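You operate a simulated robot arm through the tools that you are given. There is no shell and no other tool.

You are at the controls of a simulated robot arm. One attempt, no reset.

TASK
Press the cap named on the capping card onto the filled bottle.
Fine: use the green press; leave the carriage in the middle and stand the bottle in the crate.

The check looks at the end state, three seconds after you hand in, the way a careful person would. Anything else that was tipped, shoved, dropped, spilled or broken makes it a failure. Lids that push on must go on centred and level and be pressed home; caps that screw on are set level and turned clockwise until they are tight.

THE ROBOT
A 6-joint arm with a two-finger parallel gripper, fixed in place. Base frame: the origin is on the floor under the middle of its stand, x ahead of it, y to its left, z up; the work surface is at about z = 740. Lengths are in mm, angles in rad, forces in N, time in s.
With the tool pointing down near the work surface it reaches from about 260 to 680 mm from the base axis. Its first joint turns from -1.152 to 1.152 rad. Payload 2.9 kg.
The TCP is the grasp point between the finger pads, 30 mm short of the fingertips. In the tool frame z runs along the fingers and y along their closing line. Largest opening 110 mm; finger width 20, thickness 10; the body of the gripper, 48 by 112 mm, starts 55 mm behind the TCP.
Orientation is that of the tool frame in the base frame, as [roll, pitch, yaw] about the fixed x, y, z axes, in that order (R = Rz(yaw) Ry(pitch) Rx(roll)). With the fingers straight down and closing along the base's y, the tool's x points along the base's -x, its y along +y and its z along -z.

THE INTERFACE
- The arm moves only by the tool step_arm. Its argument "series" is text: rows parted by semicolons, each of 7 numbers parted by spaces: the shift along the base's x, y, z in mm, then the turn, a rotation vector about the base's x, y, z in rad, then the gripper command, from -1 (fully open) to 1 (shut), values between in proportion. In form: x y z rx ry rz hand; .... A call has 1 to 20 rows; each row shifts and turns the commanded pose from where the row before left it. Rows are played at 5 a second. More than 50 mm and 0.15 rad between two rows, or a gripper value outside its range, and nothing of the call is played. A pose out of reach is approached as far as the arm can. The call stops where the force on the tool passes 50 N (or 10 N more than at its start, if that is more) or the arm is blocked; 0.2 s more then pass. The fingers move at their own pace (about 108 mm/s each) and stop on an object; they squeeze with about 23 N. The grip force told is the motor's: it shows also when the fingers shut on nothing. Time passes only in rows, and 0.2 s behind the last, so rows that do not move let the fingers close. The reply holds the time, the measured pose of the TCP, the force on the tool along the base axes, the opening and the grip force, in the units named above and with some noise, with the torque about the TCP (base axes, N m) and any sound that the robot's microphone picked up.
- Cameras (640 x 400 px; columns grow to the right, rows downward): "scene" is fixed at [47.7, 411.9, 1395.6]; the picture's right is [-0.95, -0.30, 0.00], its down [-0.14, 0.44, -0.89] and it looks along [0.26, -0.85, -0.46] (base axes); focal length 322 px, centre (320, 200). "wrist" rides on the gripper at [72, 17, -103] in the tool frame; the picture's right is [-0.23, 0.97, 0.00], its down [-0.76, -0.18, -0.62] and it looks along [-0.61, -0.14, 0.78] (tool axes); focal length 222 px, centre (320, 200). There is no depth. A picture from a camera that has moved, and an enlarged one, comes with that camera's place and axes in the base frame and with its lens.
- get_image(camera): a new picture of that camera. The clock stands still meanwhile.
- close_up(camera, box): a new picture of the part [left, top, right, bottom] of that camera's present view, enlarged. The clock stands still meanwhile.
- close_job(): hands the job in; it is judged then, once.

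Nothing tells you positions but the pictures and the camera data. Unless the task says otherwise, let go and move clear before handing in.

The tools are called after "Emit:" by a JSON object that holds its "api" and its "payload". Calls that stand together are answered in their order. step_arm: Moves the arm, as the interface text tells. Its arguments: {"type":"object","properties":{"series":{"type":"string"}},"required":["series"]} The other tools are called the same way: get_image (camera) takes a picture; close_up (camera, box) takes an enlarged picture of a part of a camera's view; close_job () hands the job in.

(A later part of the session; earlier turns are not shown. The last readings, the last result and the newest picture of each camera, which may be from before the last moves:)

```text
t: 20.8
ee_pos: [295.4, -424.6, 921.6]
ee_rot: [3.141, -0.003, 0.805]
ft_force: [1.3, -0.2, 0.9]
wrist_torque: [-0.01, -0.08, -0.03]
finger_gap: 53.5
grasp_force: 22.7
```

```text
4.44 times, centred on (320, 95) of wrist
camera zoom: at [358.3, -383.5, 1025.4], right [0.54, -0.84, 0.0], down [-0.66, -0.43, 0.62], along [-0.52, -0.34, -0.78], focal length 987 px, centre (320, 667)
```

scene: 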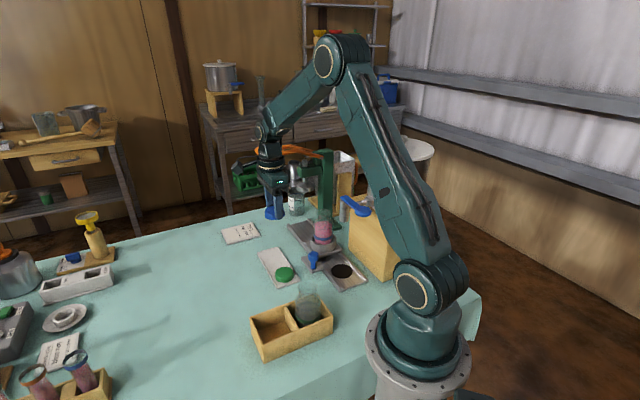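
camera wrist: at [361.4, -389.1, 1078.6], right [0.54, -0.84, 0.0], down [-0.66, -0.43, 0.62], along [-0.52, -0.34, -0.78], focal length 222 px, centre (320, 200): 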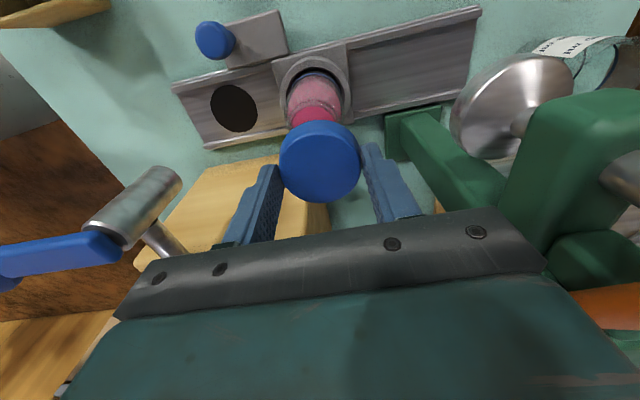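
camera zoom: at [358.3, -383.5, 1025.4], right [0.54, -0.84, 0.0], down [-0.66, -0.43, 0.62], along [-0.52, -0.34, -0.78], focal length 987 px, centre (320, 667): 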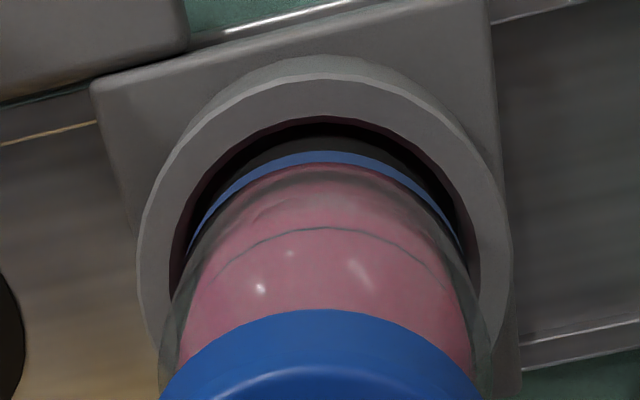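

Emit:
{"api": "step_arm", "payload": {"series": "0.8 -0.2 -1 0 0 0 1;0 0 -1.5 0 0 0 1;0 0 0 0 0 0 1"}}

```text
t: 21.6
ee_pos: [297.1, -423.9, 918.9]
ee_rot: [3.141, -0.004, 0.806]
ft_force: [0.0, -0.7, 0.4]
wrist_torque: [0.01, 0.01, -0.02]
finger_gap: 53.7
grasp_force: 23.3
```

Emit:
{"api": "step_arm", "payload": {"series": "0 0 -1.5 0 0 0 1;0 0 -1.5 0 0 0 1;0 0 0 0 0 0 1"}}

Emit:
{"api": "close_up", "payload": {"camera": "scene", "box": [300, 190, 350, 240]}}

Emit:
{"api": "close_up", "payload": {"camera": "wrist", "box": [270, 50, 370, 140]}}

```text
t: 22.4
ee_pos: [298.4, -425.2, 915.8]
ee_rot: [-3.14, -0.004, 0.806]
ft_force: [-0.2, 0.1, 0.1]
wrist_torque: [0.02, 0.04, -0.01]
finger_gap: 53.5
grasp_force: 22.6
```

```text
8.00 times, centred on (325, 215) of scene
camera zoom: at [47.8, 411.9, 1395.6], right [-0.95, -0.3, 0.0], down [-0.14, 0.44, -0.89], along [0.26, -0.85, -0.46], focal length 2580 px, centre (280, 80)
```

zoom: 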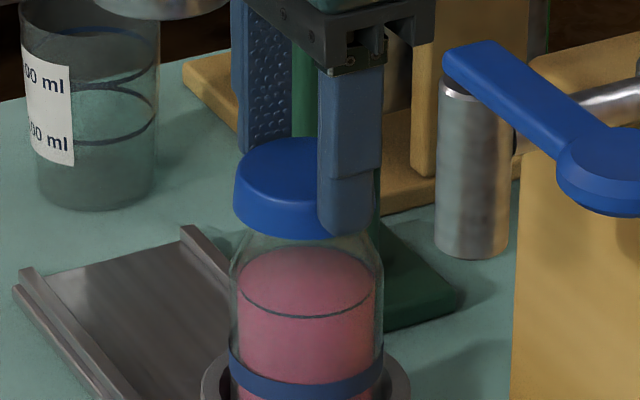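

```text
4.44 times, centred on (320, 95) of wrist
camera zoom: at [361.2, -383.5, 1020.1], right [0.54, -0.84, 0.0], down [-0.66, -0.43, 0.62], along [-0.52, -0.34, -0.78], focal length 987 px, centre (320, 667)
```

zoom: 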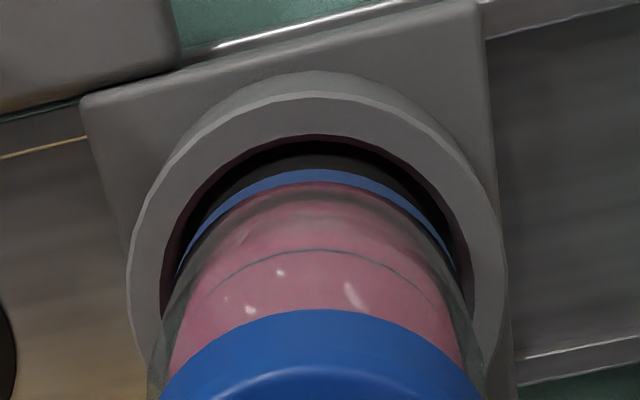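

Emit:
{"api": "step_arm", "payload": {"series": "-1 0 0 0 0 0 1;-1 0 0 0 0 0 1;0 0 0 0 0 0 1;0 0 0 0 0 0 1"}}

Emit:
{"api": "close_up", "payload": {"camera": "scene", "box": [300, 190, 350, 240]}}

Emit:
{"api": "close_up", "payload": {"camera": "wrist", "box": [270, 50, 370, 140]}}

```text
t: 23.4
ee_pos: [294.7, -424.5, 917.5]
ee_rot: [-3.141, -0.004, 0.805]
ft_force: [1.3, 0.1, -0.3]
wrist_torque: [0.03, -0.06, -0.01]
finger_gap: 53.6
grasp_force: 23.1
```

```text
8.00 times, centred on (325, 215) of scene
camera zoom: at [47.8, 411.9, 1395.6], right [-0.95, -0.3, 0.0], down [-0.14, 0.44, -0.89], along [0.26, -0.85, -0.46], focal length 2580 px, centre (280, 80)
```

zoom: 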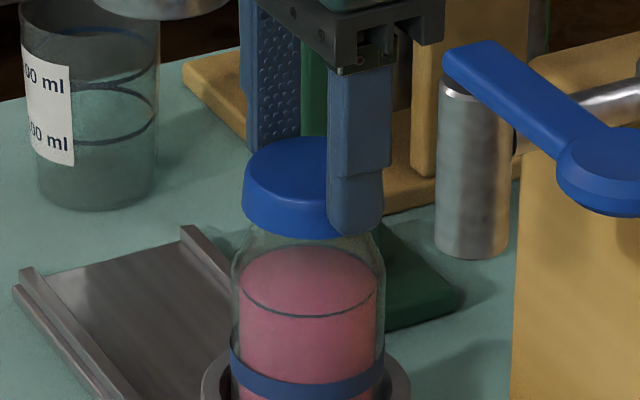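

```text
4.44 times, centred on (320, 95) of wrist
camera zoom: at [357.7, -384.1, 1020.7], right [0.54, -0.84, 0.0], down [-0.66, -0.43, 0.62], along [-0.52, -0.34, -0.78], focal length 987 px, centre (320, 667)
```

zoom: 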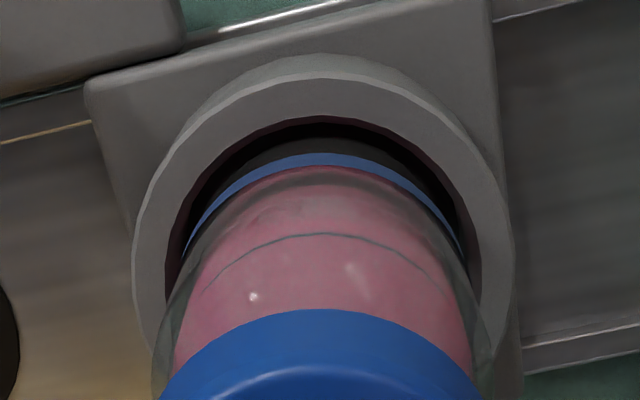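

Emit:
{"api": "step_arm", "payload": {"series": "0.4 0 -1 0 0 0 1;0 0 -1 0 0 0 1;0 0 0 0 0 0 1"}}

```text
t: 24.2
ee_pos: [295.6, -424.7, 914.9]
ee_rot: [3.141, -0.004, 0.805]
ft_force: [2.2, 0.2, 7.4]
wrist_torque: [0.08, -0.1, 0.03]
finger_gap: 53.5
grasp_force: 22.8
```

Contact now (Fz about 7 N). I'll check the picture before releasing.

Emit:
{"api": "close_up", "payload": {"camera": "scene", "box": [305, 190, 345, 222]}}

Emit:
{"api": "close_up", "payload": {"camera": "wrist", "box": [220, 60, 420, 200]}}

```text
12.50 times, centred on (325, 206) of scene
camera zoom: at [47.7, 412.0, 1395.6], right [-0.95, -0.3, 0.0], down [-0.14, 0.44, -0.89], along [0.26, -0.85, -0.46], focal length 4032 px, centre (258, 125)
```

zoom: 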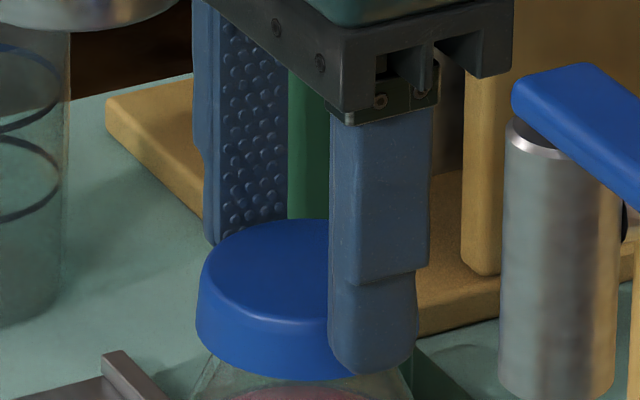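

```text
2.86 times, centred on (320, 130) of wrist
camera zoom: at [358.1, -383.9, 1018.9], right [0.54, -0.84, 0.0], down [-0.66, -0.43, 0.62], along [-0.52, -0.34, -0.78], focal length 635 px, centre (320, 400)
```

zoom: 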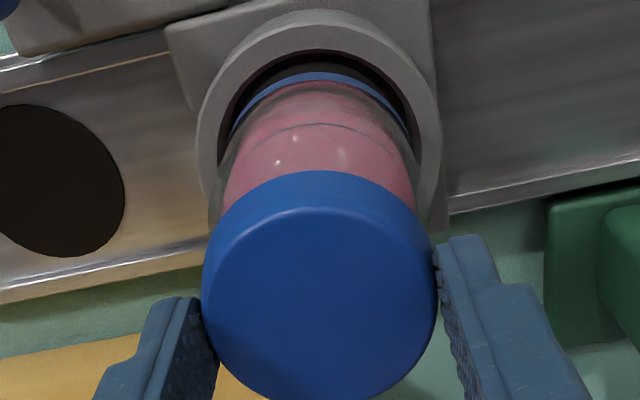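

Emit:
{"api": "step_arm", "payload": {"series": "0 0 0 0 0 0 -0.1;0 0 0 0 0 0 -0.3;0 0 0 0 0 0 -0.3"}}

Emit:
{"api": "close_up", "payload": {"camera": "scene", "box": [300, 190, 350, 240]}}

Emit:
{"api": "close_up", "payload": {"camera": "wrist", "box": [220, 60, 420, 200]}}

```text
t: 25.0
ee_pos: [294.9, -424.6, 913.5]
ee_rot: [3.141, -0.003, 0.805]
ft_force: [-0.7, 0.5, 0.0]
wrist_torque: [0.01, -0.02, 0.02]
finger_gap: 71.6
grasp_force: 0.0
```

```text
8.00 times, centred on (325, 215) of scene
camera zoom: at [47.7, 411.9, 1395.6], right [-0.95, -0.3, 0.0], down [-0.14, 0.44, -0.89], along [0.26, -0.85, -0.46], focal length 2580 px, centre (280, 80)
```

zoom: 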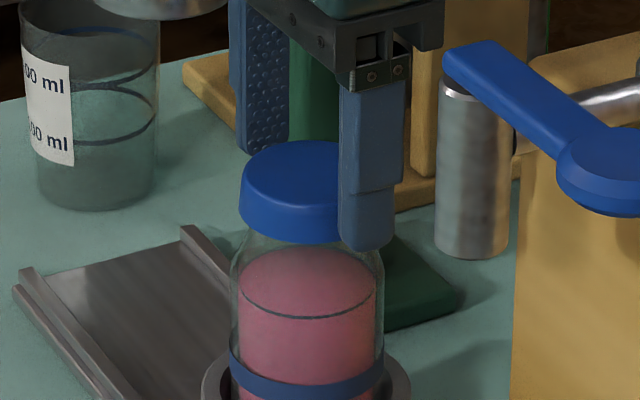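

```text
2.86 times, centred on (320, 130) of wrist
camera zoom: at [357.8, -384.0, 1018.1], right [0.54, -0.84, 0.0], down [-0.66, -0.43, 0.62], along [-0.52, -0.34, -0.78], focal length 635 px, centre (320, 400)
```

zoom: 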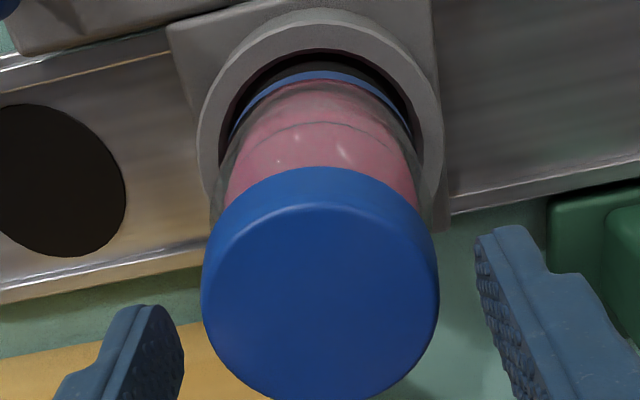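

The cap sits level on the mouth. I'll raise straight up and look.

Emit:
{"api": "step_arm", "payload": {"series": "0 0 5 0 0 0 -0.3;0 0 15 0 0 0 -0.3;0 0 25 0 0 0 -0.3;0 0 40 0 0 0 -0.3;0 0 0 0 0 0 -0.3"}}

Emit:
{"api": "close_up", "payload": {"camera": "scene", "box": [300, 190, 350, 240]}}

Emit:
{"api": "close_up", "payload": {"camera": "wrist", "box": [220, 60, 420, 200]}}

```text
t: 26.2
ee_pos: [295.8, -426.0, 996.8]
ee_rot: [-3.141, -0.004, 0.805]
ft_force: [0.3, -0.5, 0.3]
wrist_torque: [-0.01, 0.0, 0.01]
finger_gap: 71.4
grasp_force: 0.1
```

```text
8.00 times, centred on (325, 215) of scene
camera zoom: at [47.7, 411.9, 1395.6], right [-0.95, -0.3, 0.0], down [-0.14, 0.44, -0.89], along [0.26, -0.85, -0.46], focal length 2580 px, centre (280, 80)
```

zoom: 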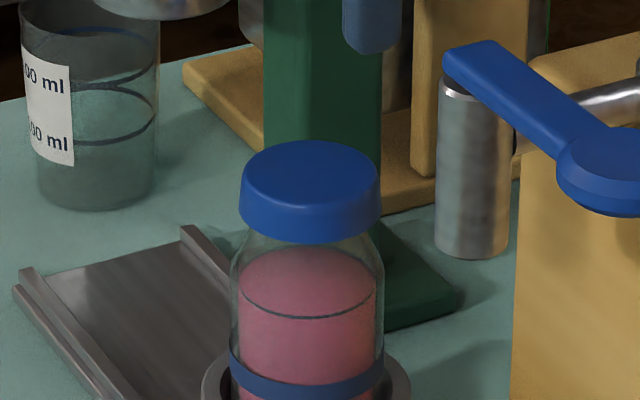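

```text
2.86 times, centred on (320, 130) of wrist
camera zoom: at [357.6, -385.9, 1101.1], right [0.54, -0.84, 0.0], down [-0.66, -0.43, 0.62], along [-0.52, -0.34, -0.78], focal length 635 px, centre (320, 400)
```

zoom: 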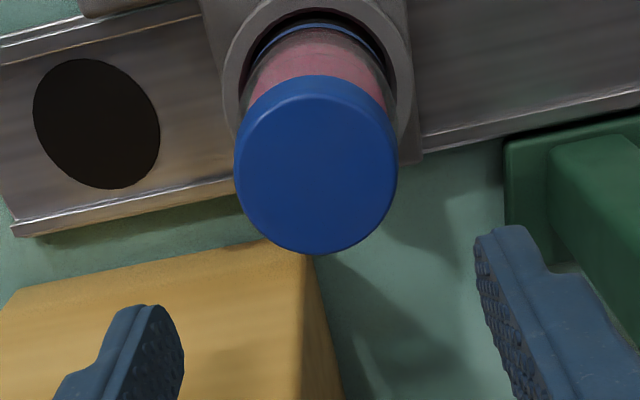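

The cap is on, level and centred. Next I'll back away, turn the gripper so it closes across the track, and tilt it so the wrist stays clear of the lever. Then I'll take the carriage knob.

Emit:
{"api": "step_arm", "payload": {"series": "5 9 1 0 0 0.143 -0.3;6 10 1 0 0 0.143 -0.3;6 10 1 0 0 0.143 -0.3;6 10 0 0 0 0.143 -0.3;6 10 0 0 0 0.143 -0.3;6 10 0 0 0 0.143 -0.3;6 10 0 0 0 0.143 -0.3;6 10 0 0 0 0.143 -0.3;6 10 0 0 0 0.143 -0.3;6 10 0 0 0 0.143 -0.3;5 7 0 0 0 0.141 -0.3;0 0 0 0 0 0 -0.3"}}

Emit:
{"api": "get_image", "payload": {"camera": "wrist"}}

Emit:
{"api": "get_image", "payload": {"camera": "scene"}}

```text
t: 28.8
ee_pos: [359.0, -319.1, 1003.4]
ee_rot: [3.142, -0.003, 2.377]
ft_force: [0.0, 0.1, 0.4]
wrist_torque: [0.04, 0.0, -0.03]
finger_gap: 71.5
grasp_force: 0.0
```

```text
taken
camera wrist: at [319.4, -255.7, 1106.3], right [0.84, 0.55, 0.0], down [0.43, -0.66, 0.62], along [0.34, -0.52, -0.78], focal length 222 px, centre (320, 200)
```

wrist: 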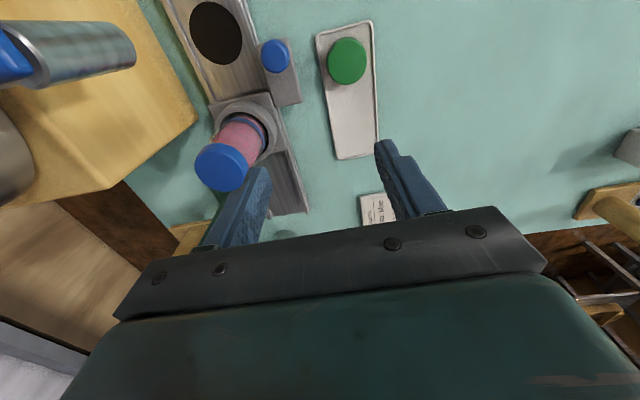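

```text
taken
```

scene: 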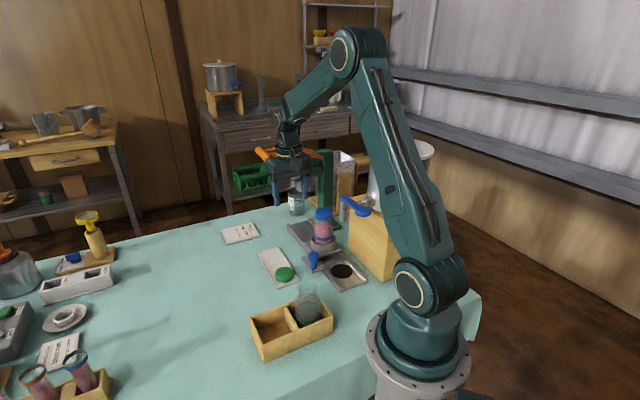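

Emit:
{"api": "close_up", "payload": {"camera": "wrist", "box": [180, 0, 340, 220]}}

Emit:
{"api": "close_up", "payload": {"camera": "scene", "box": [295, 240, 335, 280]}}

```text
1.82 times, centred on (260, 110) of wrist
camera zoom: at [319.4, -255.7, 1106.3], right [0.84, 0.55, 0.0], down [0.43, -0.66, 0.62], along [0.34, -0.52, -0.78], focal length 404 px, centre (429, 364)
```

zoom: 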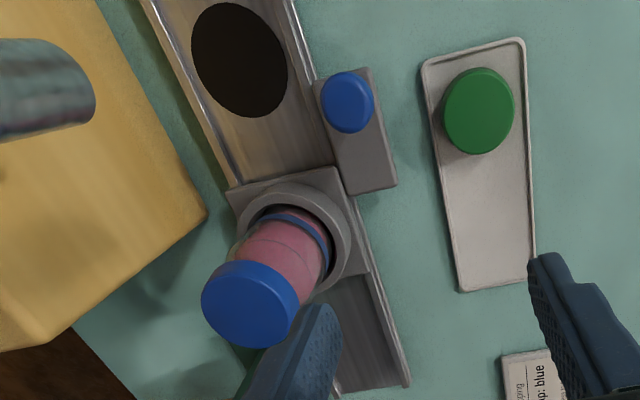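

```text
10.00 times, centred on (315, 260) of scene
camera zoom: at [47.7, 411.9, 1395.6], right [-0.95, -0.3, 0.0], down [-0.14, 0.44, -0.89], along [0.26, -0.85, -0.46], focal length 3225 px, centre (370, -400)
```

zoom: 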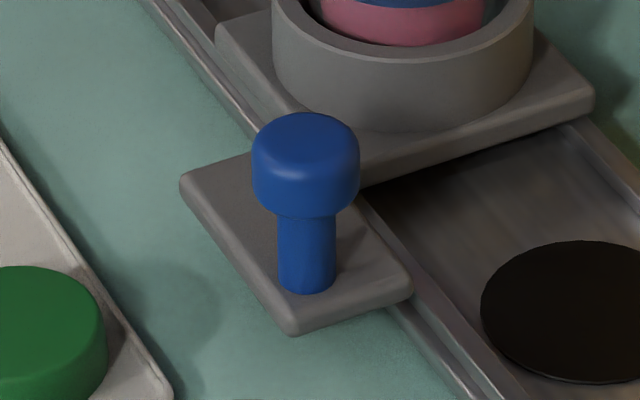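

Emit:
{"api": "step_arm", "payload": {"series": "-13.4 2 -20 -0.081 -0.084 0 -0.3;-13.4 2 -25 -0.081 -0.084 0 -0.3;-13.4 2 -25 -0.081 -0.084 0 -0.3;-13.4 2 -25 0 0 0 -0.3;-13.4 2 -35 0 0 0 -0.3;0 0 0 0 0 0 -0.3"}}

Emit:
{"api": "get_image", "payload": {"camera": "wrist"}}

Emit:
{"api": "close_up", "payload": {"camera": "scene", "box": [240, 150, 400, 290]}}

```text
t: 30.2
ee_pos: [291.5, -308.8, 870.7]
ee_rot: [3.141, 0.347, 2.375]
ft_force: [0.3, -0.6, -0.3]
wrist_torque: [-0.02, 0.0, -0.01]
finger_gap: 71.4
grasp_force: 0.0
```

```text
taken
camera wrist: at [231.0, -224.4, 942.9], right [0.83, 0.55, 0.08], down [0.24, -0.48, 0.85], along [0.5, -0.68, -0.53], focal length 222 px, centre (320, 200)
```

wrist: 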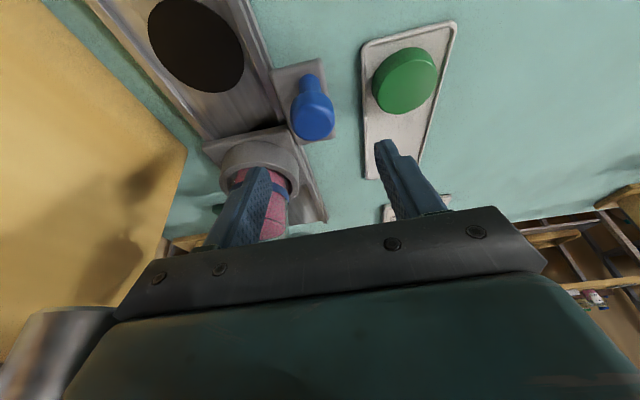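

```text
2.86 times, centred on (320, 220) of scene
camera zoom: at [47.7, 411.9, 1395.6], right [-0.95, -0.3, 0.0], down [-0.14, 0.44, -0.89], along [0.26, -0.85, -0.46], focal length 922 px, centre (320, 143)
```

zoom: 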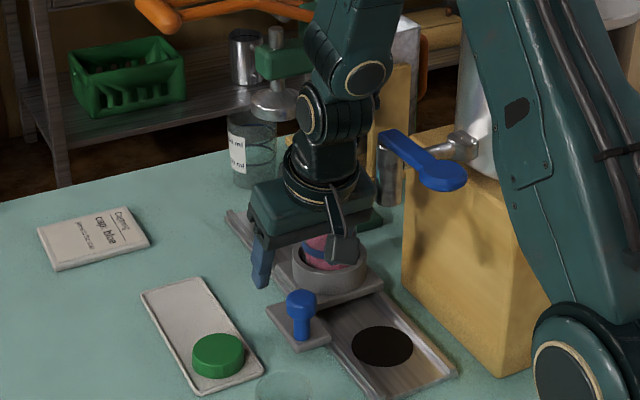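

The knob projects exactly where predicted. I'll descend over it and close.

Emit:
{"api": "step_arm", "payload": {"series": "0.2 0 -22 0 0 0 -0.3;0.2 0 -22 0 0 0 -0.3;0 0 -18 0 0 0 -0.3;0 0 0 0 0 0 -0.3"}}

Emit:
{"api": "close_up", "payload": {"camera": "wrist", "box": [200, 60, 440, 240]}}

Emit:
{"api": "close_up", "payload": {"camera": "scene", "box": [280, 200, 350, 280]}}

```text
t: 31.2
ee_pos: [293.3, -309.1, 811.1]
ee_rot: [3.141, 0.348, 2.375]
ft_force: [0.6, -0.2, 0.1]
wrist_torque: [0.01, -0.01, 0.0]
finger_gap: 71.7
grasp_force: 0.0
```

```text
2.22 times, centred on (320, 150) of wrist
camera zoom: at [231.0, -224.5, 883.9], right [0.83, 0.55, 0.08], down [0.24, -0.48, 0.85], along [0.5, -0.68, -0.53], focal length 494 px, centre (320, 311)
```

zoom: 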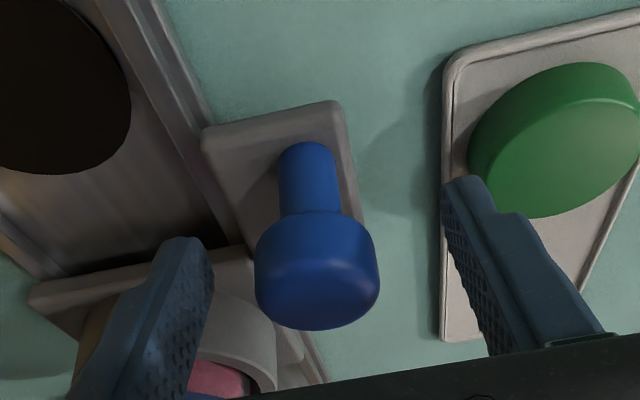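

```text
5.00 times, centred on (315, 240) of scene
camera zoom: at [47.8, 411.9, 1395.6], right [-0.95, -0.3, 0.0], down [-0.14, 0.44, -0.89], along [0.26, -0.85, -0.46], focal length 1613 px, centre (345, 0)
```

zoom: 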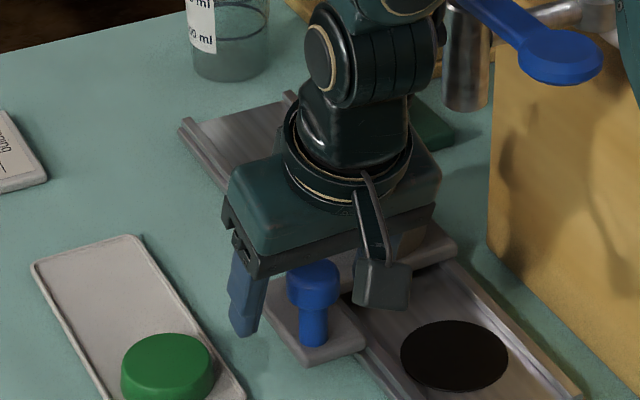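

Emit:
{"api": "step_arm", "payload": {"series": "0 0 0 0 0 0 0.2;0 0 0 0 0 0 0.6;0 0 0 0 0 0 1;0 0 0 0 0 0 1"}}

Emit:
{"api": "close_up", "payload": {"camera": "wrist", "box": [200, 60, 440, 240]}}

```text
t: 32.2
ee_pos: [292.0, -309.0, 810.9]
ee_rot: [-3.141, 0.347, 2.374]
ft_force: [-2.7, -3.2, -4.0]
wrist_torque: [-0.3, -0.23, -0.29]
finger_gap: 31.0
grasp_force: 44.9
```

```text
2.22 times, centred on (320, 150) of wrist
camera zoom: at [230.7, -224.7, 883.9], right [0.83, 0.55, 0.08], down [0.24, -0.48, 0.85], along [0.5, -0.68, -0.53], focal length 494 px, centre (320, 311)
```

zoom: 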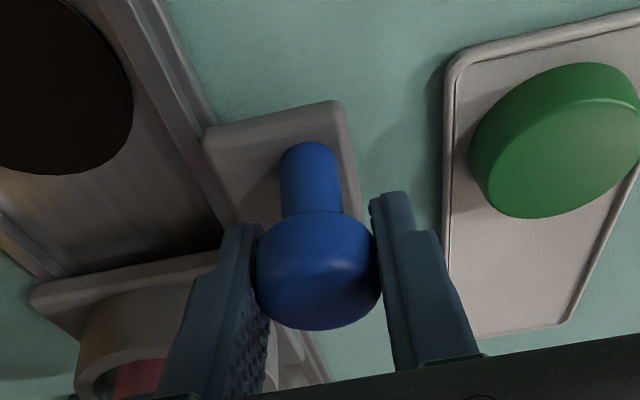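

The knob is gripped. I'll slide the carriage slowly along the track toward the press.

Emit:
{"api": "step_arm", "payload": {"series": "2.16 -2.08 0 0 0 0 1;3.6 -3.47 0 0 0 0 1;5.05 -4.85 0 0 0 0 1;5.77 -5.54 0 0 0 0 1;5.77 -5.54 0 0 0 0 1"}}

Emit:
{"api": "close_up", "payload": {"camera": "scene", "box": [240, 150, 400, 290]}}

```text
t: 33.4
ee_pos: [313.9, -331.6, 810.5]
ee_rot: [-3.137, 0.352, 2.374]
ft_force: [-8.8, -7.0, 25.0]
wrist_torque: [0.49, 0.03, -0.07]
finger_gap: 30.9
grasp_force: 45.1
```

```text
2.86 times, centred on (320, 220) of scene
camera zoom: at [47.3, 412.0, 1395.6], right [-0.95, -0.3, 0.0], down [-0.14, 0.44, -0.89], along [0.26, -0.85, -0.46], focal length 922 px, centre (320, 143)
```

zoom: 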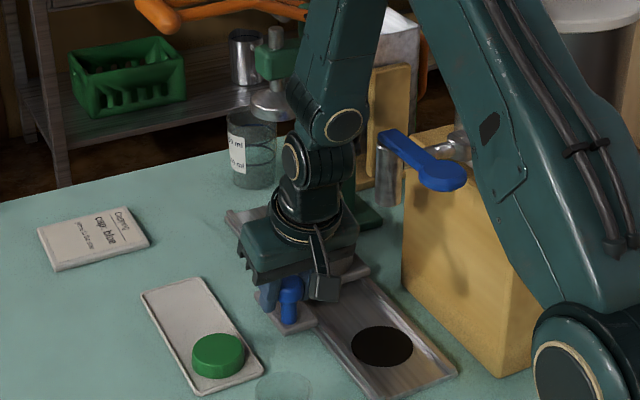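

Emit:
{"api": "get_image", "payload": {"camera": "wrist"}}

Emit:
{"api": "close_up", "payload": {"camera": "scene", "box": [285, 200, 345, 260]}}

Emit:
{"api": "step_arm", "payload": {"series": "0 0 0 0 0 0 1"}}

```text
taken
camera wrist: at [252.3, -246.1, 883.3], right [0.83, 0.55, 0.08], down [0.24, -0.47, 0.85], along [0.5, -0.69, -0.52], focal length 222 px, centre (320, 200)
```

wrist: 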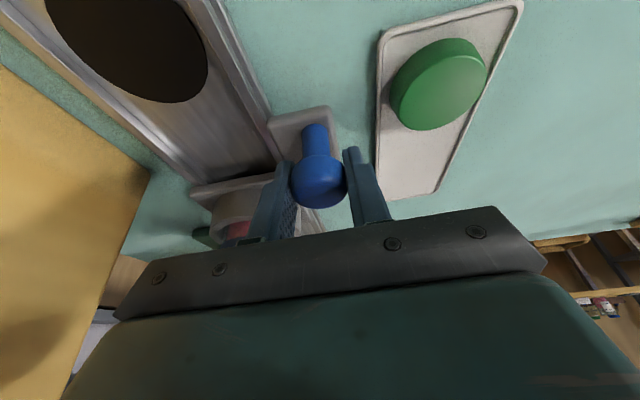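

```text
6.67 times, centred on (315, 230) of scene
camera zoom: at [47.3, 412.0, 1395.6], right [-0.95, -0.3, 0.0], down [-0.14, 0.44, -0.89], along [0.26, -0.85, -0.46], focal length 2150 px, centre (353, 0)
```

zoom: 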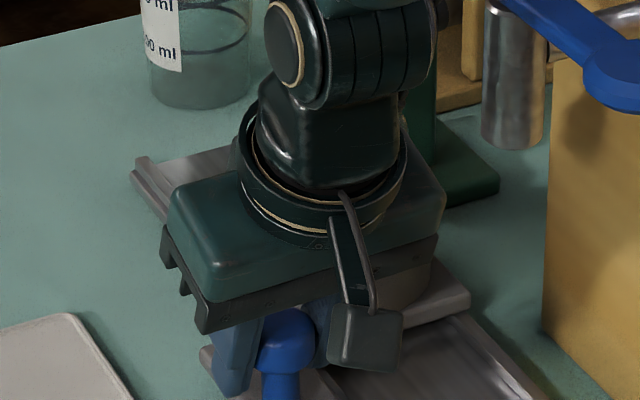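

```text
t: 33.8
ee_pos: [312.4, -332.0, 811.6]
ee_rot: [-3.139, 0.353, 2.373]
ft_force: [-9.3, -9.1, 31.5]
wrist_torque: [0.24, 0.27, -0.22]
finger_gap: 31.3
grasp_force: 45.0
```

The upward reaction looks like built-up position error against the constrained knob. I'll relieve it with a small shift before continuing.

Emit:
{"api": "step_arm", "payload": {"series": "-0.5 -0.5 1.2 0 0 0 1;0 0 0 0 0 0 1"}}

```text
t: 34.4
ee_pos: [314.2, -330.0, 811.4]
ee_rot: [-3.141, 0.349, 2.375]
ft_force: [-5.7, -8.1, 19.9]
wrist_torque: [-0.94, -0.83, -0.37]
finger_gap: 30.9
grasp_force: 44.7
```

Emit:
{"api": "step_arm", "payload": {"series": "-0.5 -0.6 1.8 0 0 0 1;0 0 0 0 0 0 1"}}

```text
t: 35.0
ee_pos: [312.4, -328.8, 810.1]
ee_rot: [3.14, 0.337, 2.377]
ft_force: [-4.5, -3.9, -17.8]
wrist_torque: [-0.92, -0.83, -0.28]
finger_gap: 31.2
grasp_force: 44.4
```

Emit:
{"api": "step_arm", "payload": {"series": "-0.1 -0.1 -0.8 0 0 0 1;0 0 0 0 0 0 1"}}

```text
t: 35.6
ee_pos: [311.8, -329.4, 811.1]
ee_rot: [-3.141, 0.341, 2.375]
ft_force: [-4.1, -1.7, -21.2]
wrist_torque: [0.92, 0.81, -0.3]
finger_gap: 31.2
grasp_force: 45.3
```

Emit:
{"api": "step_arm", "payload": {"series": "0 0 -1 0 0 0 1;0 0 0 0 0 0 1;0 0 0 0 0 0 1"}}

```text
t: 36.4
ee_pos: [313.7, -331.5, 811.3]
ee_rot: [-3.139, 0.345, 2.374]
ft_force: [-6.8, -5.9, -22.3]
wrist_torque: [0.84, 0.64, -0.33]
finger_gap: 30.8
grasp_force: 44.7
```

Emit:
{"api": "close_up", "payload": {"camera": "scene", "box": [270, 190, 370, 290]}}

Emit:
{"api": "close_up", "payload": {"camera": "wrist", "box": [180, 80, 400, 260]}}

```text
4.00 times, centred on (320, 240) of scene
camera zoom: at [47.8, 411.5, 1395.7], right [-0.95, -0.3, 0.0], down [-0.14, 0.44, -0.89], along [0.26, -0.85, -0.47], focal length 1290 px, centre (320, 40)
```

zoom: 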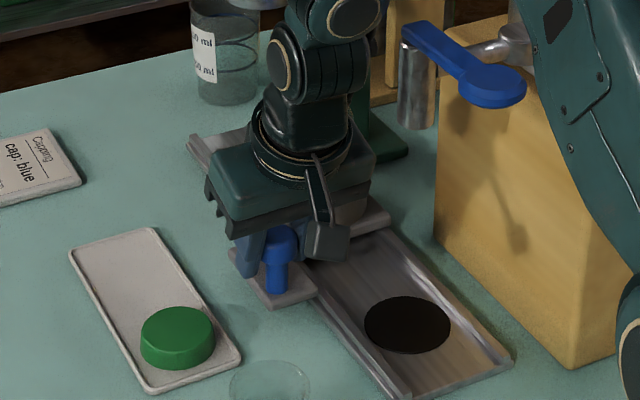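

```text
2.22 times, centred on (290, 170) of wrist
camera zoom: at [252.3, -246.3, 884.0], right [0.83, 0.55, 0.08], down [0.24, -0.48, 0.84], along [0.5, -0.68, -0.53], focal length 494 px, centre (387, 267)
```

zoom: 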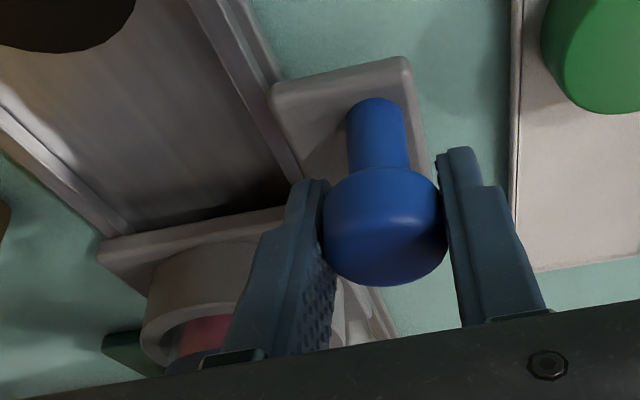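

Emit:
{"api": "step_arm", "payload": {"series": "0 0 0 0 0 0 0.2;0 0 0 0 0 0 0.2;0 0 0 0 0 0 0.2"}}

```text
t: 37.2
ee_pos: [314.4, -330.8, 812.5]
ee_rot: [3.141, 0.348, 2.376]
ft_force: [0.2, 0.8, 0.3]
wrist_torque: [0.0, -0.01, -0.01]
finger_gap: 43.8
grasp_force: 0.0
```

Emit:
{"api": "close_up", "payload": {"camera": "wrist", "box": [200, 60, 440, 240]}}

Emit:
{"api": "close_up", "payload": {"camera": "scene", "box": [290, 230, 340, 280]}}

```text
2.22 times, centred on (320, 150) of wrist
camera zoom: at [252.8, -246.2, 884.6], right [0.83, 0.55, 0.08], down [0.24, -0.48, 0.85], along [0.5, -0.68, -0.53], focal length 494 px, centre (320, 311)
```

zoom: 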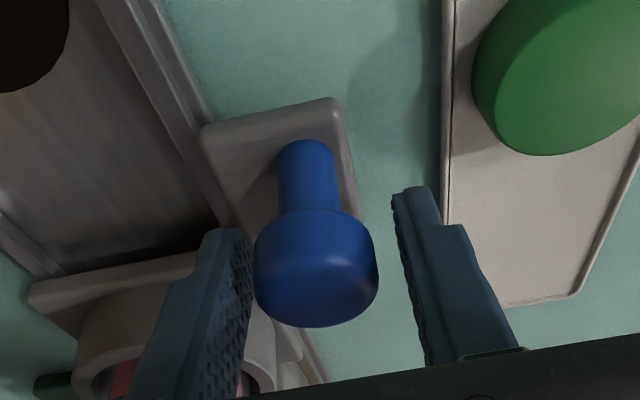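

```text
8.00 times, centred on (315, 255) of scene
camera zoom: at [47.7, 411.9, 1395.6], right [-0.95, -0.3, 0.0], down [-0.14, 0.44, -0.89], along [0.26, -0.85, -0.46], focal length 2580 px, centre (360, -240)
```

zoom: 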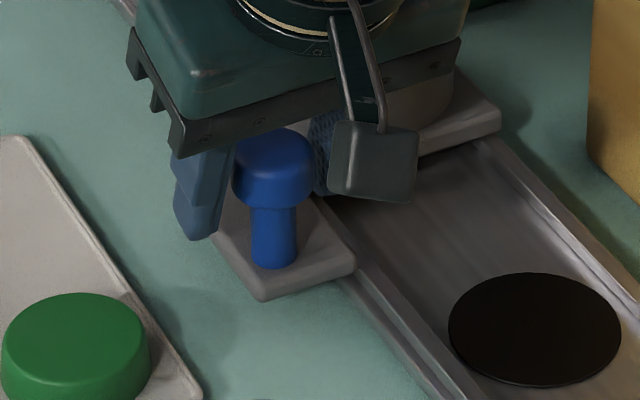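

Emit:
{"api": "step_arm", "payload": {"series": "-1.3 -1.4 0 0 0 0 0.2;0 0 0 0 0 0 0.2;0 0 0 0 0 0 0.2;0 0 0 0 0 0 0.6;0 0 0 0 0 0 1;0 0 0 0 0 0 1"}}

Emit:
{"api": "close_up", "payload": {"camera": "wrist", "box": [200, 60, 440, 240]}}

```text
t: 38.6
ee_pos: [314.8, -329.8, 812.1]
ee_rot: [3.14, 0.348, 2.376]
ft_force: [11.5, 10.2, -1.4]
wrist_torque: [0.11, -0.19, -0.28]
finger_gap: 31.1
grasp_force: 45.1
```

```text
2.22 times, centred on (320, 150) of wrist
camera zoom: at [252.2, -247.0, 884.8], right [0.83, 0.55, 0.08], down [0.24, -0.48, 0.84], along [0.51, -0.68, -0.53], focal length 494 px, centre (320, 311)
```

zoom: 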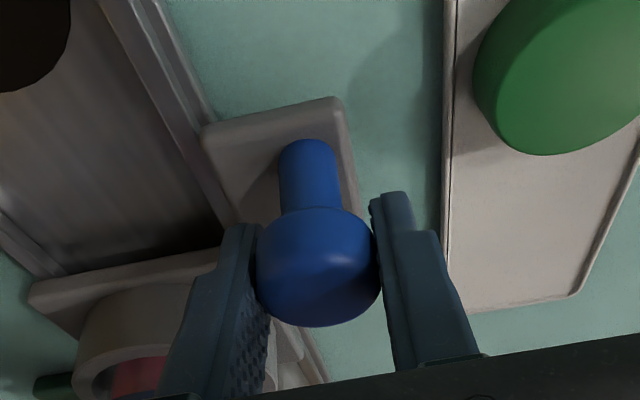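

Emit:
{"api": "step_arm", "payload": {"series": "2.8 -1.4 0 0 0 0 1;3.6 -3.5 0 0 0 0 1;5.0 -4.85 0 0 0 0 1;5.75 -5.57 0 0 0 0 1"}}

```text
t: 39.6
ee_pos: [330.0, -347.5, 812.1]
ee_rot: [-3.141, 0.347, 2.375]
ft_force: [4.4, 5.7, -4.4]
wrist_torque: [0.47, -0.26, -0.06]
finger_gap: 30.9
grasp_force: 44.8
```

Forces are now low. I'll continue toward the press in short bursts.

Emit:
{"api": "step_arm", "payload": {"series": "5.75 -5.5 0 0 0 0 1;5.75 -5.5 0 0 0 0 1;5.75 -5.5 0 0 0 0 1;5.75 -5.5 0 0 0 0 1"}}

Emit:
{"api": "close_up", "payload": {"camera": "scene", "box": [230, 120, 390, 280]}}

Emit:
{"api": "get_image", "payload": {"camera": "wrist"}}

```text
t: 40.6
ee_pos: [354.1, -369.9, 812.2]
ee_rot: [-3.14, 0.347, 2.376]
ft_force: [4.4, 5.0, 0.6]
wrist_torque: [0.41, -0.22, -0.15]
finger_gap: 31.0
grasp_force: 44.9
```

```text
2.50 times, centred on (310, 200) of scene
camera zoom: at [47.8, 412.0, 1395.6], right [-0.95, -0.3, 0.0], down [-0.14, 0.44, -0.89], along [0.26, -0.85, -0.46], focal length 806 px, centre (345, 200)
```

zoom: 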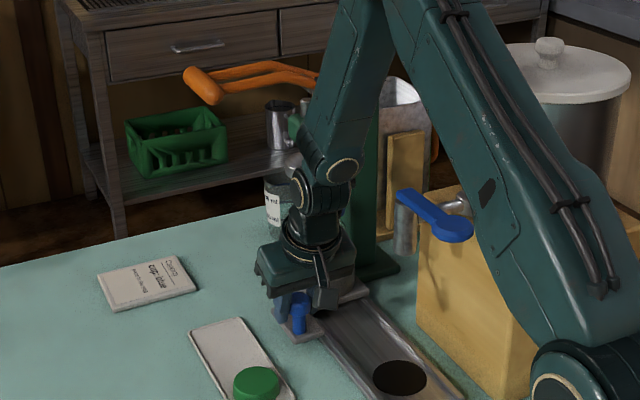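

```text
taken
camera wrist: at [291.4, -285.6, 884.6], right [0.83, 0.55, 0.08], down [0.24, -0.48, 0.85], along [0.5, -0.68, -0.53], focal length 222 px, centre (320, 200)
```

wrist: 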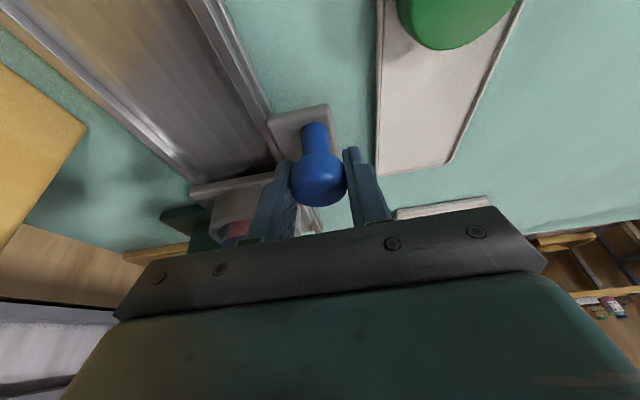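

Emit:
{"api": "step_arm", "payload": {"series": "5 -4.85 0 0 0 0 1;5 -4.85 0 0 0 0 1;5 -4.85 0 0 0 0 1;5 -4.85 0 0 0 0 1"}}

Emit:
{"api": "close_up", "payload": {"camera": "scene", "box": [230, 120, 390, 280]}}

```text
t: 41.6
ee_pos: [373.4, -389.7, 811.8]
ee_rot: [-3.139, 0.346, 2.376]
ft_force: [2.6, 2.0, 1.8]
wrist_torque: [0.32, -0.41, 0.1]
finger_gap: 31.2
grasp_force: 45.0
```

```text
2.50 times, centred on (310, 200) of scene
camera zoom: at [47.7, 412.0, 1395.6], right [-0.95, -0.3, 0.0], down [-0.14, 0.44, -0.89], along [0.26, -0.85, -0.46], focal length 806 px, centre (345, 200)
```

zoom: 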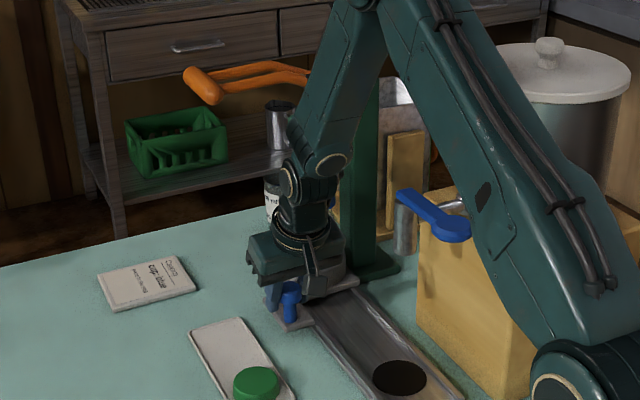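

Emit:
{"api": "step_arm", "payload": {"series": "2.9 -2.8 0 0 0 0 1;2.9 -2.8 0 0 0 0 1;0 0 0 0 0 0 1"}}

```text
t: 42.4
ee_pos: [378.0, -395.5, 813.1]
ee_rot: [-3.137, 0.35, 2.373]
ft_force: [-4.1, -3.9, 14.6]
wrist_torque: [0.97, 0.9, -0.12]
finger_gap: 31.1
grasp_force: 45.7
```

Emit:
{"api": "step_arm", "payload": {"series": "2.2 -2.1 0.3 0 0 0 1;2.2 -2.1 0.3 0 0 0 1;0 0 0 0 0 0 1"}}

```text
t: 43.2
ee_pos: [381.9, -400.6, 812.3]
ee_rot: [-3.141, 0.348, 2.374]
ft_force: [-4.5, -8.6, -2.7]
wrist_torque: [-0.96, -1.04, -0.36]
finger_gap: 31.3
grasp_force: 44.8
```

Emit:
{"api": "close_up", "payload": {"camera": "scene", "box": [260, 140, 340, 240]}}

Emit:
{"api": "get_image", "payload": {"camera": "wrist"}}

```text
4.00 times, centred on (300, 190) of scene
camera zoom: at [47.6, 411.7, 1395.7], right [-0.95, -0.3, 0.0], down [-0.14, 0.44, -0.89], along [0.26, -0.85, -0.46], focal length 1290 px, centre (400, 240)
```

zoom: 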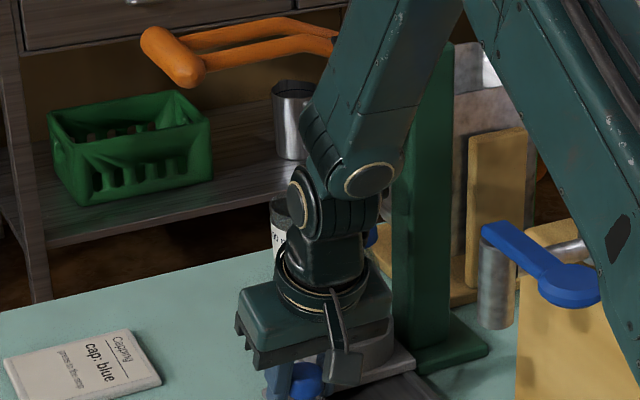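

```text
taken
camera wrist: at [320.8, -314.7, 884.7], right [0.83, 0.55, 0.08], down [0.24, -0.48, 0.85], along [0.5, -0.68, -0.53], focal length 222 px, centre (320, 200)
```

wrist: 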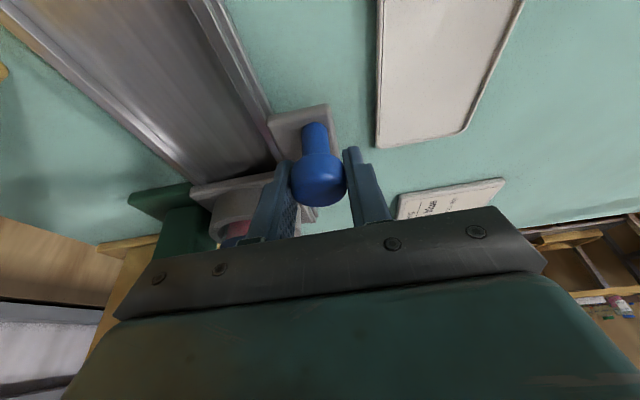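

Emit:
{"api": "step_arm", "payload": {"series": "1.45 -1.4 0 0 0 0 1;1.45 -1.4 0 0 0 0 1;0 0 0 0 0 0 1"}}

```text
t: 44.0
ee_pos: [383.8, -400.7, 811.9]
ee_rot: [-3.14, 0.346, 2.374]
ft_force: [-7.1, -8.0, -3.3]
wrist_torque: [-0.33, -0.17, -0.49]
finger_gap: 31.0
grasp_force: 44.9
```

Emit:
{"api": "step_arm", "payload": {"series": "1.1 -1.05 0 0 0 0 1;0 0 0 0 0 0 1;0 0 0 0 0 0 1"}}

Emit:
{"api": "get_image", "payload": {"camera": "wrist"}}

```text
t: 44.8
ee_pos: [384.1, -402.7, 811.7]
ee_rot: [-3.141, 0.342, 2.374]
ft_force: [-22.3, 11.9, 15.7]
wrist_torque: [0.55, 0.54, -0.24]
finger_gap: 31.3
grasp_force: 45.4
```

```text
taken
camera wrist: at [323.5, -317.9, 885.2], right [0.83, 0.55, 0.08], down [0.24, -0.48, 0.84], along [0.5, -0.68, -0.53], focal length 222 px, centre (320, 200)
```

wrist: 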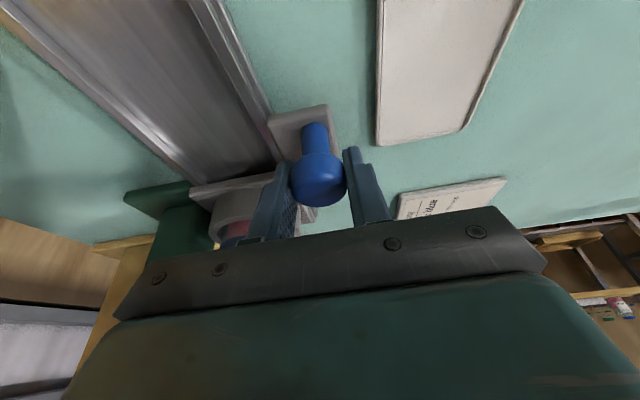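

The carriage has reached its end stop (about 131 mm of travel, 24 N along the track). I'll ease off, open and withdraw along the tool axis, then check the alignment under the plunger.

Emit:
{"api": "step_arm", "payload": {"series": "-0.7 0.7 0 0 0 0 1;0 0 0 0 0 0 0.2;0 0 0 0 0 0 -0.2;-4 4 15 0 0 0 -0.2;-9 8.6 34 0 0 0 -0.2;-20 19 34 0 0 0 -0.2;-25 24 20 0 0 0 -0.2;-25 24 10 0 0 0 -0.2;0 0 0 0 0 0 -0.2"}}

Emit:
{"api": "get_image", "payload": {"camera": "wrist"}}

Emit:
{"api": "close_up", "payload": {"camera": "scene", "box": [230, 120, 390, 280]}}

```text
t: 46.8
ee_pos: [301.6, -322.7, 924.9]
ee_rot: [-3.141, 0.347, 2.376]
ft_force: [0.5, 0.2, -0.2]
wrist_torque: [-0.02, -0.03, 0.02]
finger_gap: 65.9
grasp_force: 0.1
```

```text
taken
camera wrist: at [241.1, -237.6, 997.7], right [0.83, 0.55, 0.08], down [0.24, -0.48, 0.85], along [0.5, -0.68, -0.53], focal length 222 px, centre (320, 200)
```

wrist: 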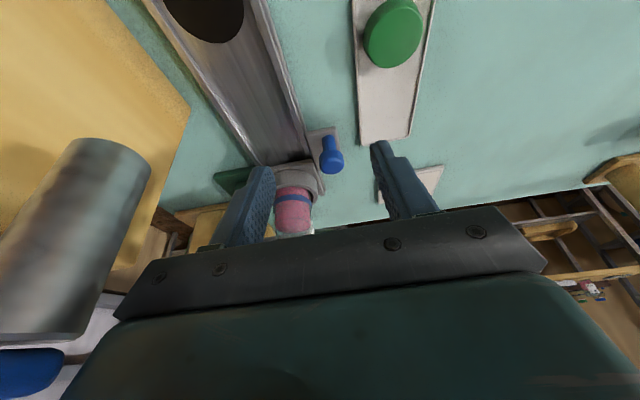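

```text
2.50 times, centred on (310, 200) of scene
camera zoom: at [47.7, 411.9, 1395.6], right [-0.95, -0.3, 0.0], down [-0.14, 0.44, -0.89], along [0.26, -0.85, -0.46], focal length 806 px, centre (345, 200)
```

zoom: 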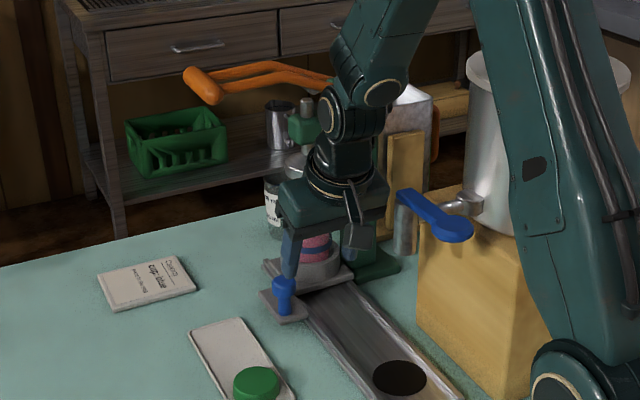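

The bottle is at the press end, but the arm blocks the scene view. I'll move clear and swing the tool toward horizontal, pointing along the track, which I need for the lever handle anyway.

Emit:
{"api": "step_arm", "payload": {"series": "13.2 2 16 0 0 0 -0.2;13.2 2 16 -0.0948 -0.0975 0 -0.2;13.2 1 16 -0.0948 -0.0975 0 -0.2;13.2 -1 16 -0.0948 -0.0975 0 -0.2;13.2 -2 16 -0.0948 -0.0975 0 -0.2;13.2 -2 16 -0.0948 -0.0975 0 -0.2;13.2 -2 16 -0.0948 -0.0975 0 -0.2;13.2 -2 16 -0.0948 -0.0975 0 -0.2;13.2 -2 16 -0.0948 -0.0975 0 -0.2;0 0 0 -0.0948 -0.0975 0 -0.2;0 0 0 0 0 0 -0.2"}}

Emit:
{"api": "get_image", "payload": {"camera": "wrist"}}

Emit:
{"api": "get_image", "payload": {"camera": "scene"}}

```text
t: 49.2
ee_pos: [421.6, -329.4, 1069.4]
ee_rot: [-1.309, 1.565, -2.077]
ft_force: [-0.8, 0.1, -0.8]
wrist_torque: [0.03, -0.01, 0.01]
finger_gap: 66.1
grasp_force: 0.1
```

```text
taken
camera wrist: at [359.9, -245.0, 996.7], right [0.68, 0.7, 0.22], down [-0.57, 0.31, 0.76], along [0.47, -0.64, 0.61], focal length 222 px, centre (320, 200)
```

wrist: 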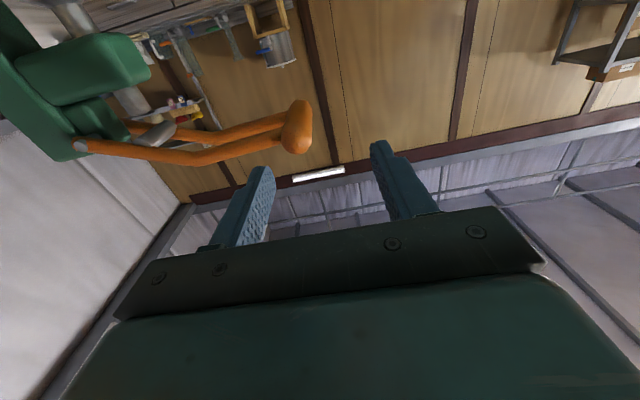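

```text
taken
```

scene: 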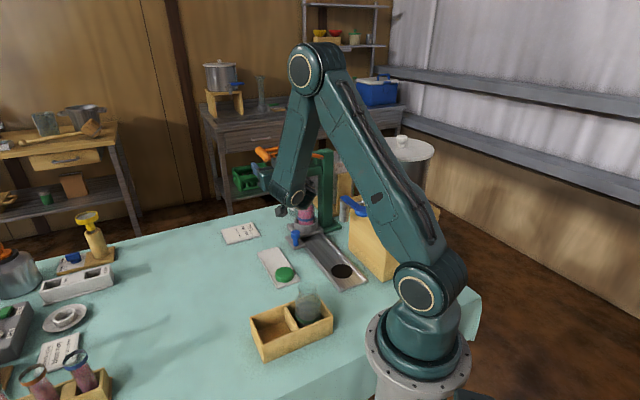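

The wrist camera now looks straight at the lever. I'll enlarge it and the press area.

Emit:
{"api": "close_up", "payload": {"camera": "wrist", "box": [0, 0, 330, 200]}}

Emit:
{"api": "close_up", "payload": {"camera": "scene", "box": [230, 130, 350, 260]}}

```text
1.94 times, centred on (165, 100) of wrist
camera zoom: at [359.9, -245.0, 996.7], right [0.68, 0.7, 0.22], down [-0.57, 0.31, 0.76], along [0.47, -0.64, 0.61], focal length 431 px, centre (621, 394)
```

zoom: 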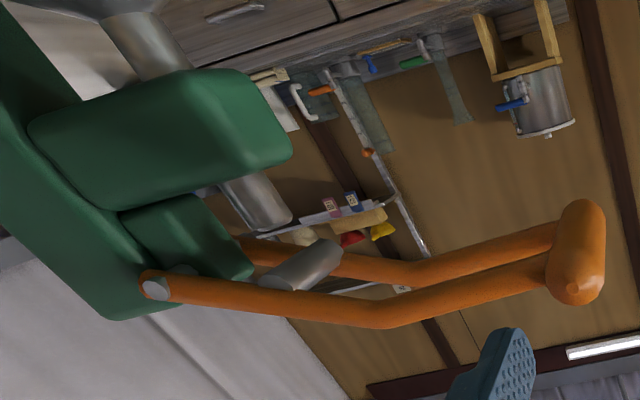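

```text
3.08 times, centred on (290, 195) of scene
camera zoom: at [47.8, 411.9, 1395.6], right [-0.95, -0.3, 0.0], down [-0.14, 0.44, -0.89], along [0.26, -0.85, -0.46], focal length 992 px, centre (412, 215)
```

zoom: 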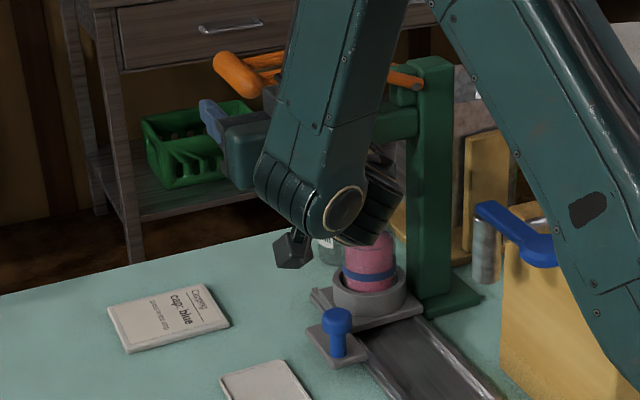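

The lever handle crossbar is about 75 mm long and 22 mm thick, centred near (485,-417,1067) and parallel to the track. I'll roll the tool so the fingers close vertically and line up with the bar.

Emit:
{"api": "step_arm", "payload": {"series": "-1.2 -1.2 -0.2 0.1024 -0.0995 0 -0.09;-1.2 -1.2 -0.2 0.1024 -0.0995 0 -0.09;-1.2 -1.2 -0.2 0.1024 -0.0995 0 -0.09;-1.2 -1.2 -0.2 0.1024 -0.0995 0 -0.09;-1.2 -1.2 -0.2 0.1024 -0.0995 0 -0.09;-1.2 -1.2 -0.2 0.1024 -0.0995 0 -0.09;-1.2 -1.2 -0.2 0.1024 -0.0995 0 -0.09;-1.2 -1.2 -0.2 0.1024 -0.0995 0 -0.09;-1.2 -1.2 -0.2 0.1024 -0.0995 0 -0.09;-1.2 -1.2 -0.2 0.1024 -0.0995 0 -0.09;-1.2 -1.2 -0.2 0.1024 -0.0995 0 -0.09;0 0 0 0 0 0 -0.09"}}

Emit:
{"api": "get_image", "payload": {"camera": "wrist"}}

Emit:
{"api": "close_up", "payload": {"camera": "scene", "box": [230, 120, 350, 260]}}

```text
t: 51.8
ee_pos: [408.7, -342.1, 1068.0]
ee_rot: [1.569, 0.001, 0.8]
ft_force: [0.0, -1.4, 0.0]
wrist_torque: [0.06, 0.0, 0.01]
finger_gap: 59.7
grasp_force: 0.1
```

```text
taken
camera wrist: at [385.9, -217.7, 1084.5], right [-0.16, -0.16, 0.97], down [-0.98, -0.11, -0.18], along [0.14, -0.98, -0.14], focal length 222 px, centre (320, 200)
```

wrist: 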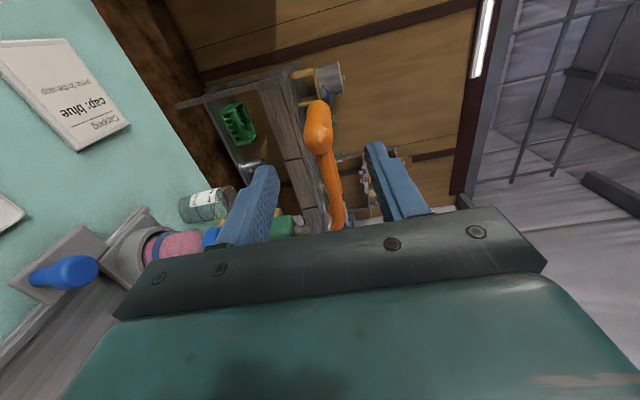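

```text
2.86 times, centred on (290, 190) of scene
camera zoom: at [47.7, 411.9, 1395.6], right [-0.95, -0.3, 0.0], down [-0.14, 0.44, -0.89], along [0.26, -0.85, -0.46], focal length 922 px, centre (406, 229)
```

zoom: 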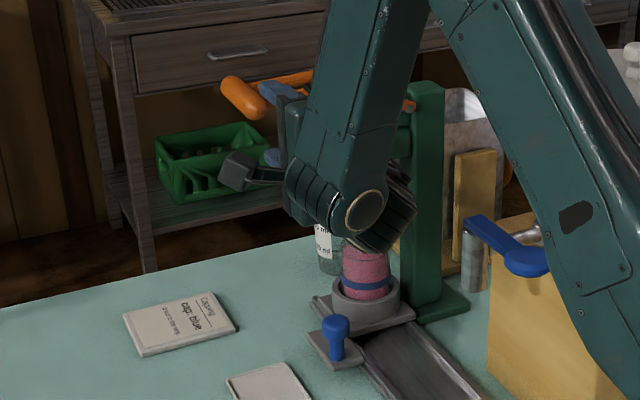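

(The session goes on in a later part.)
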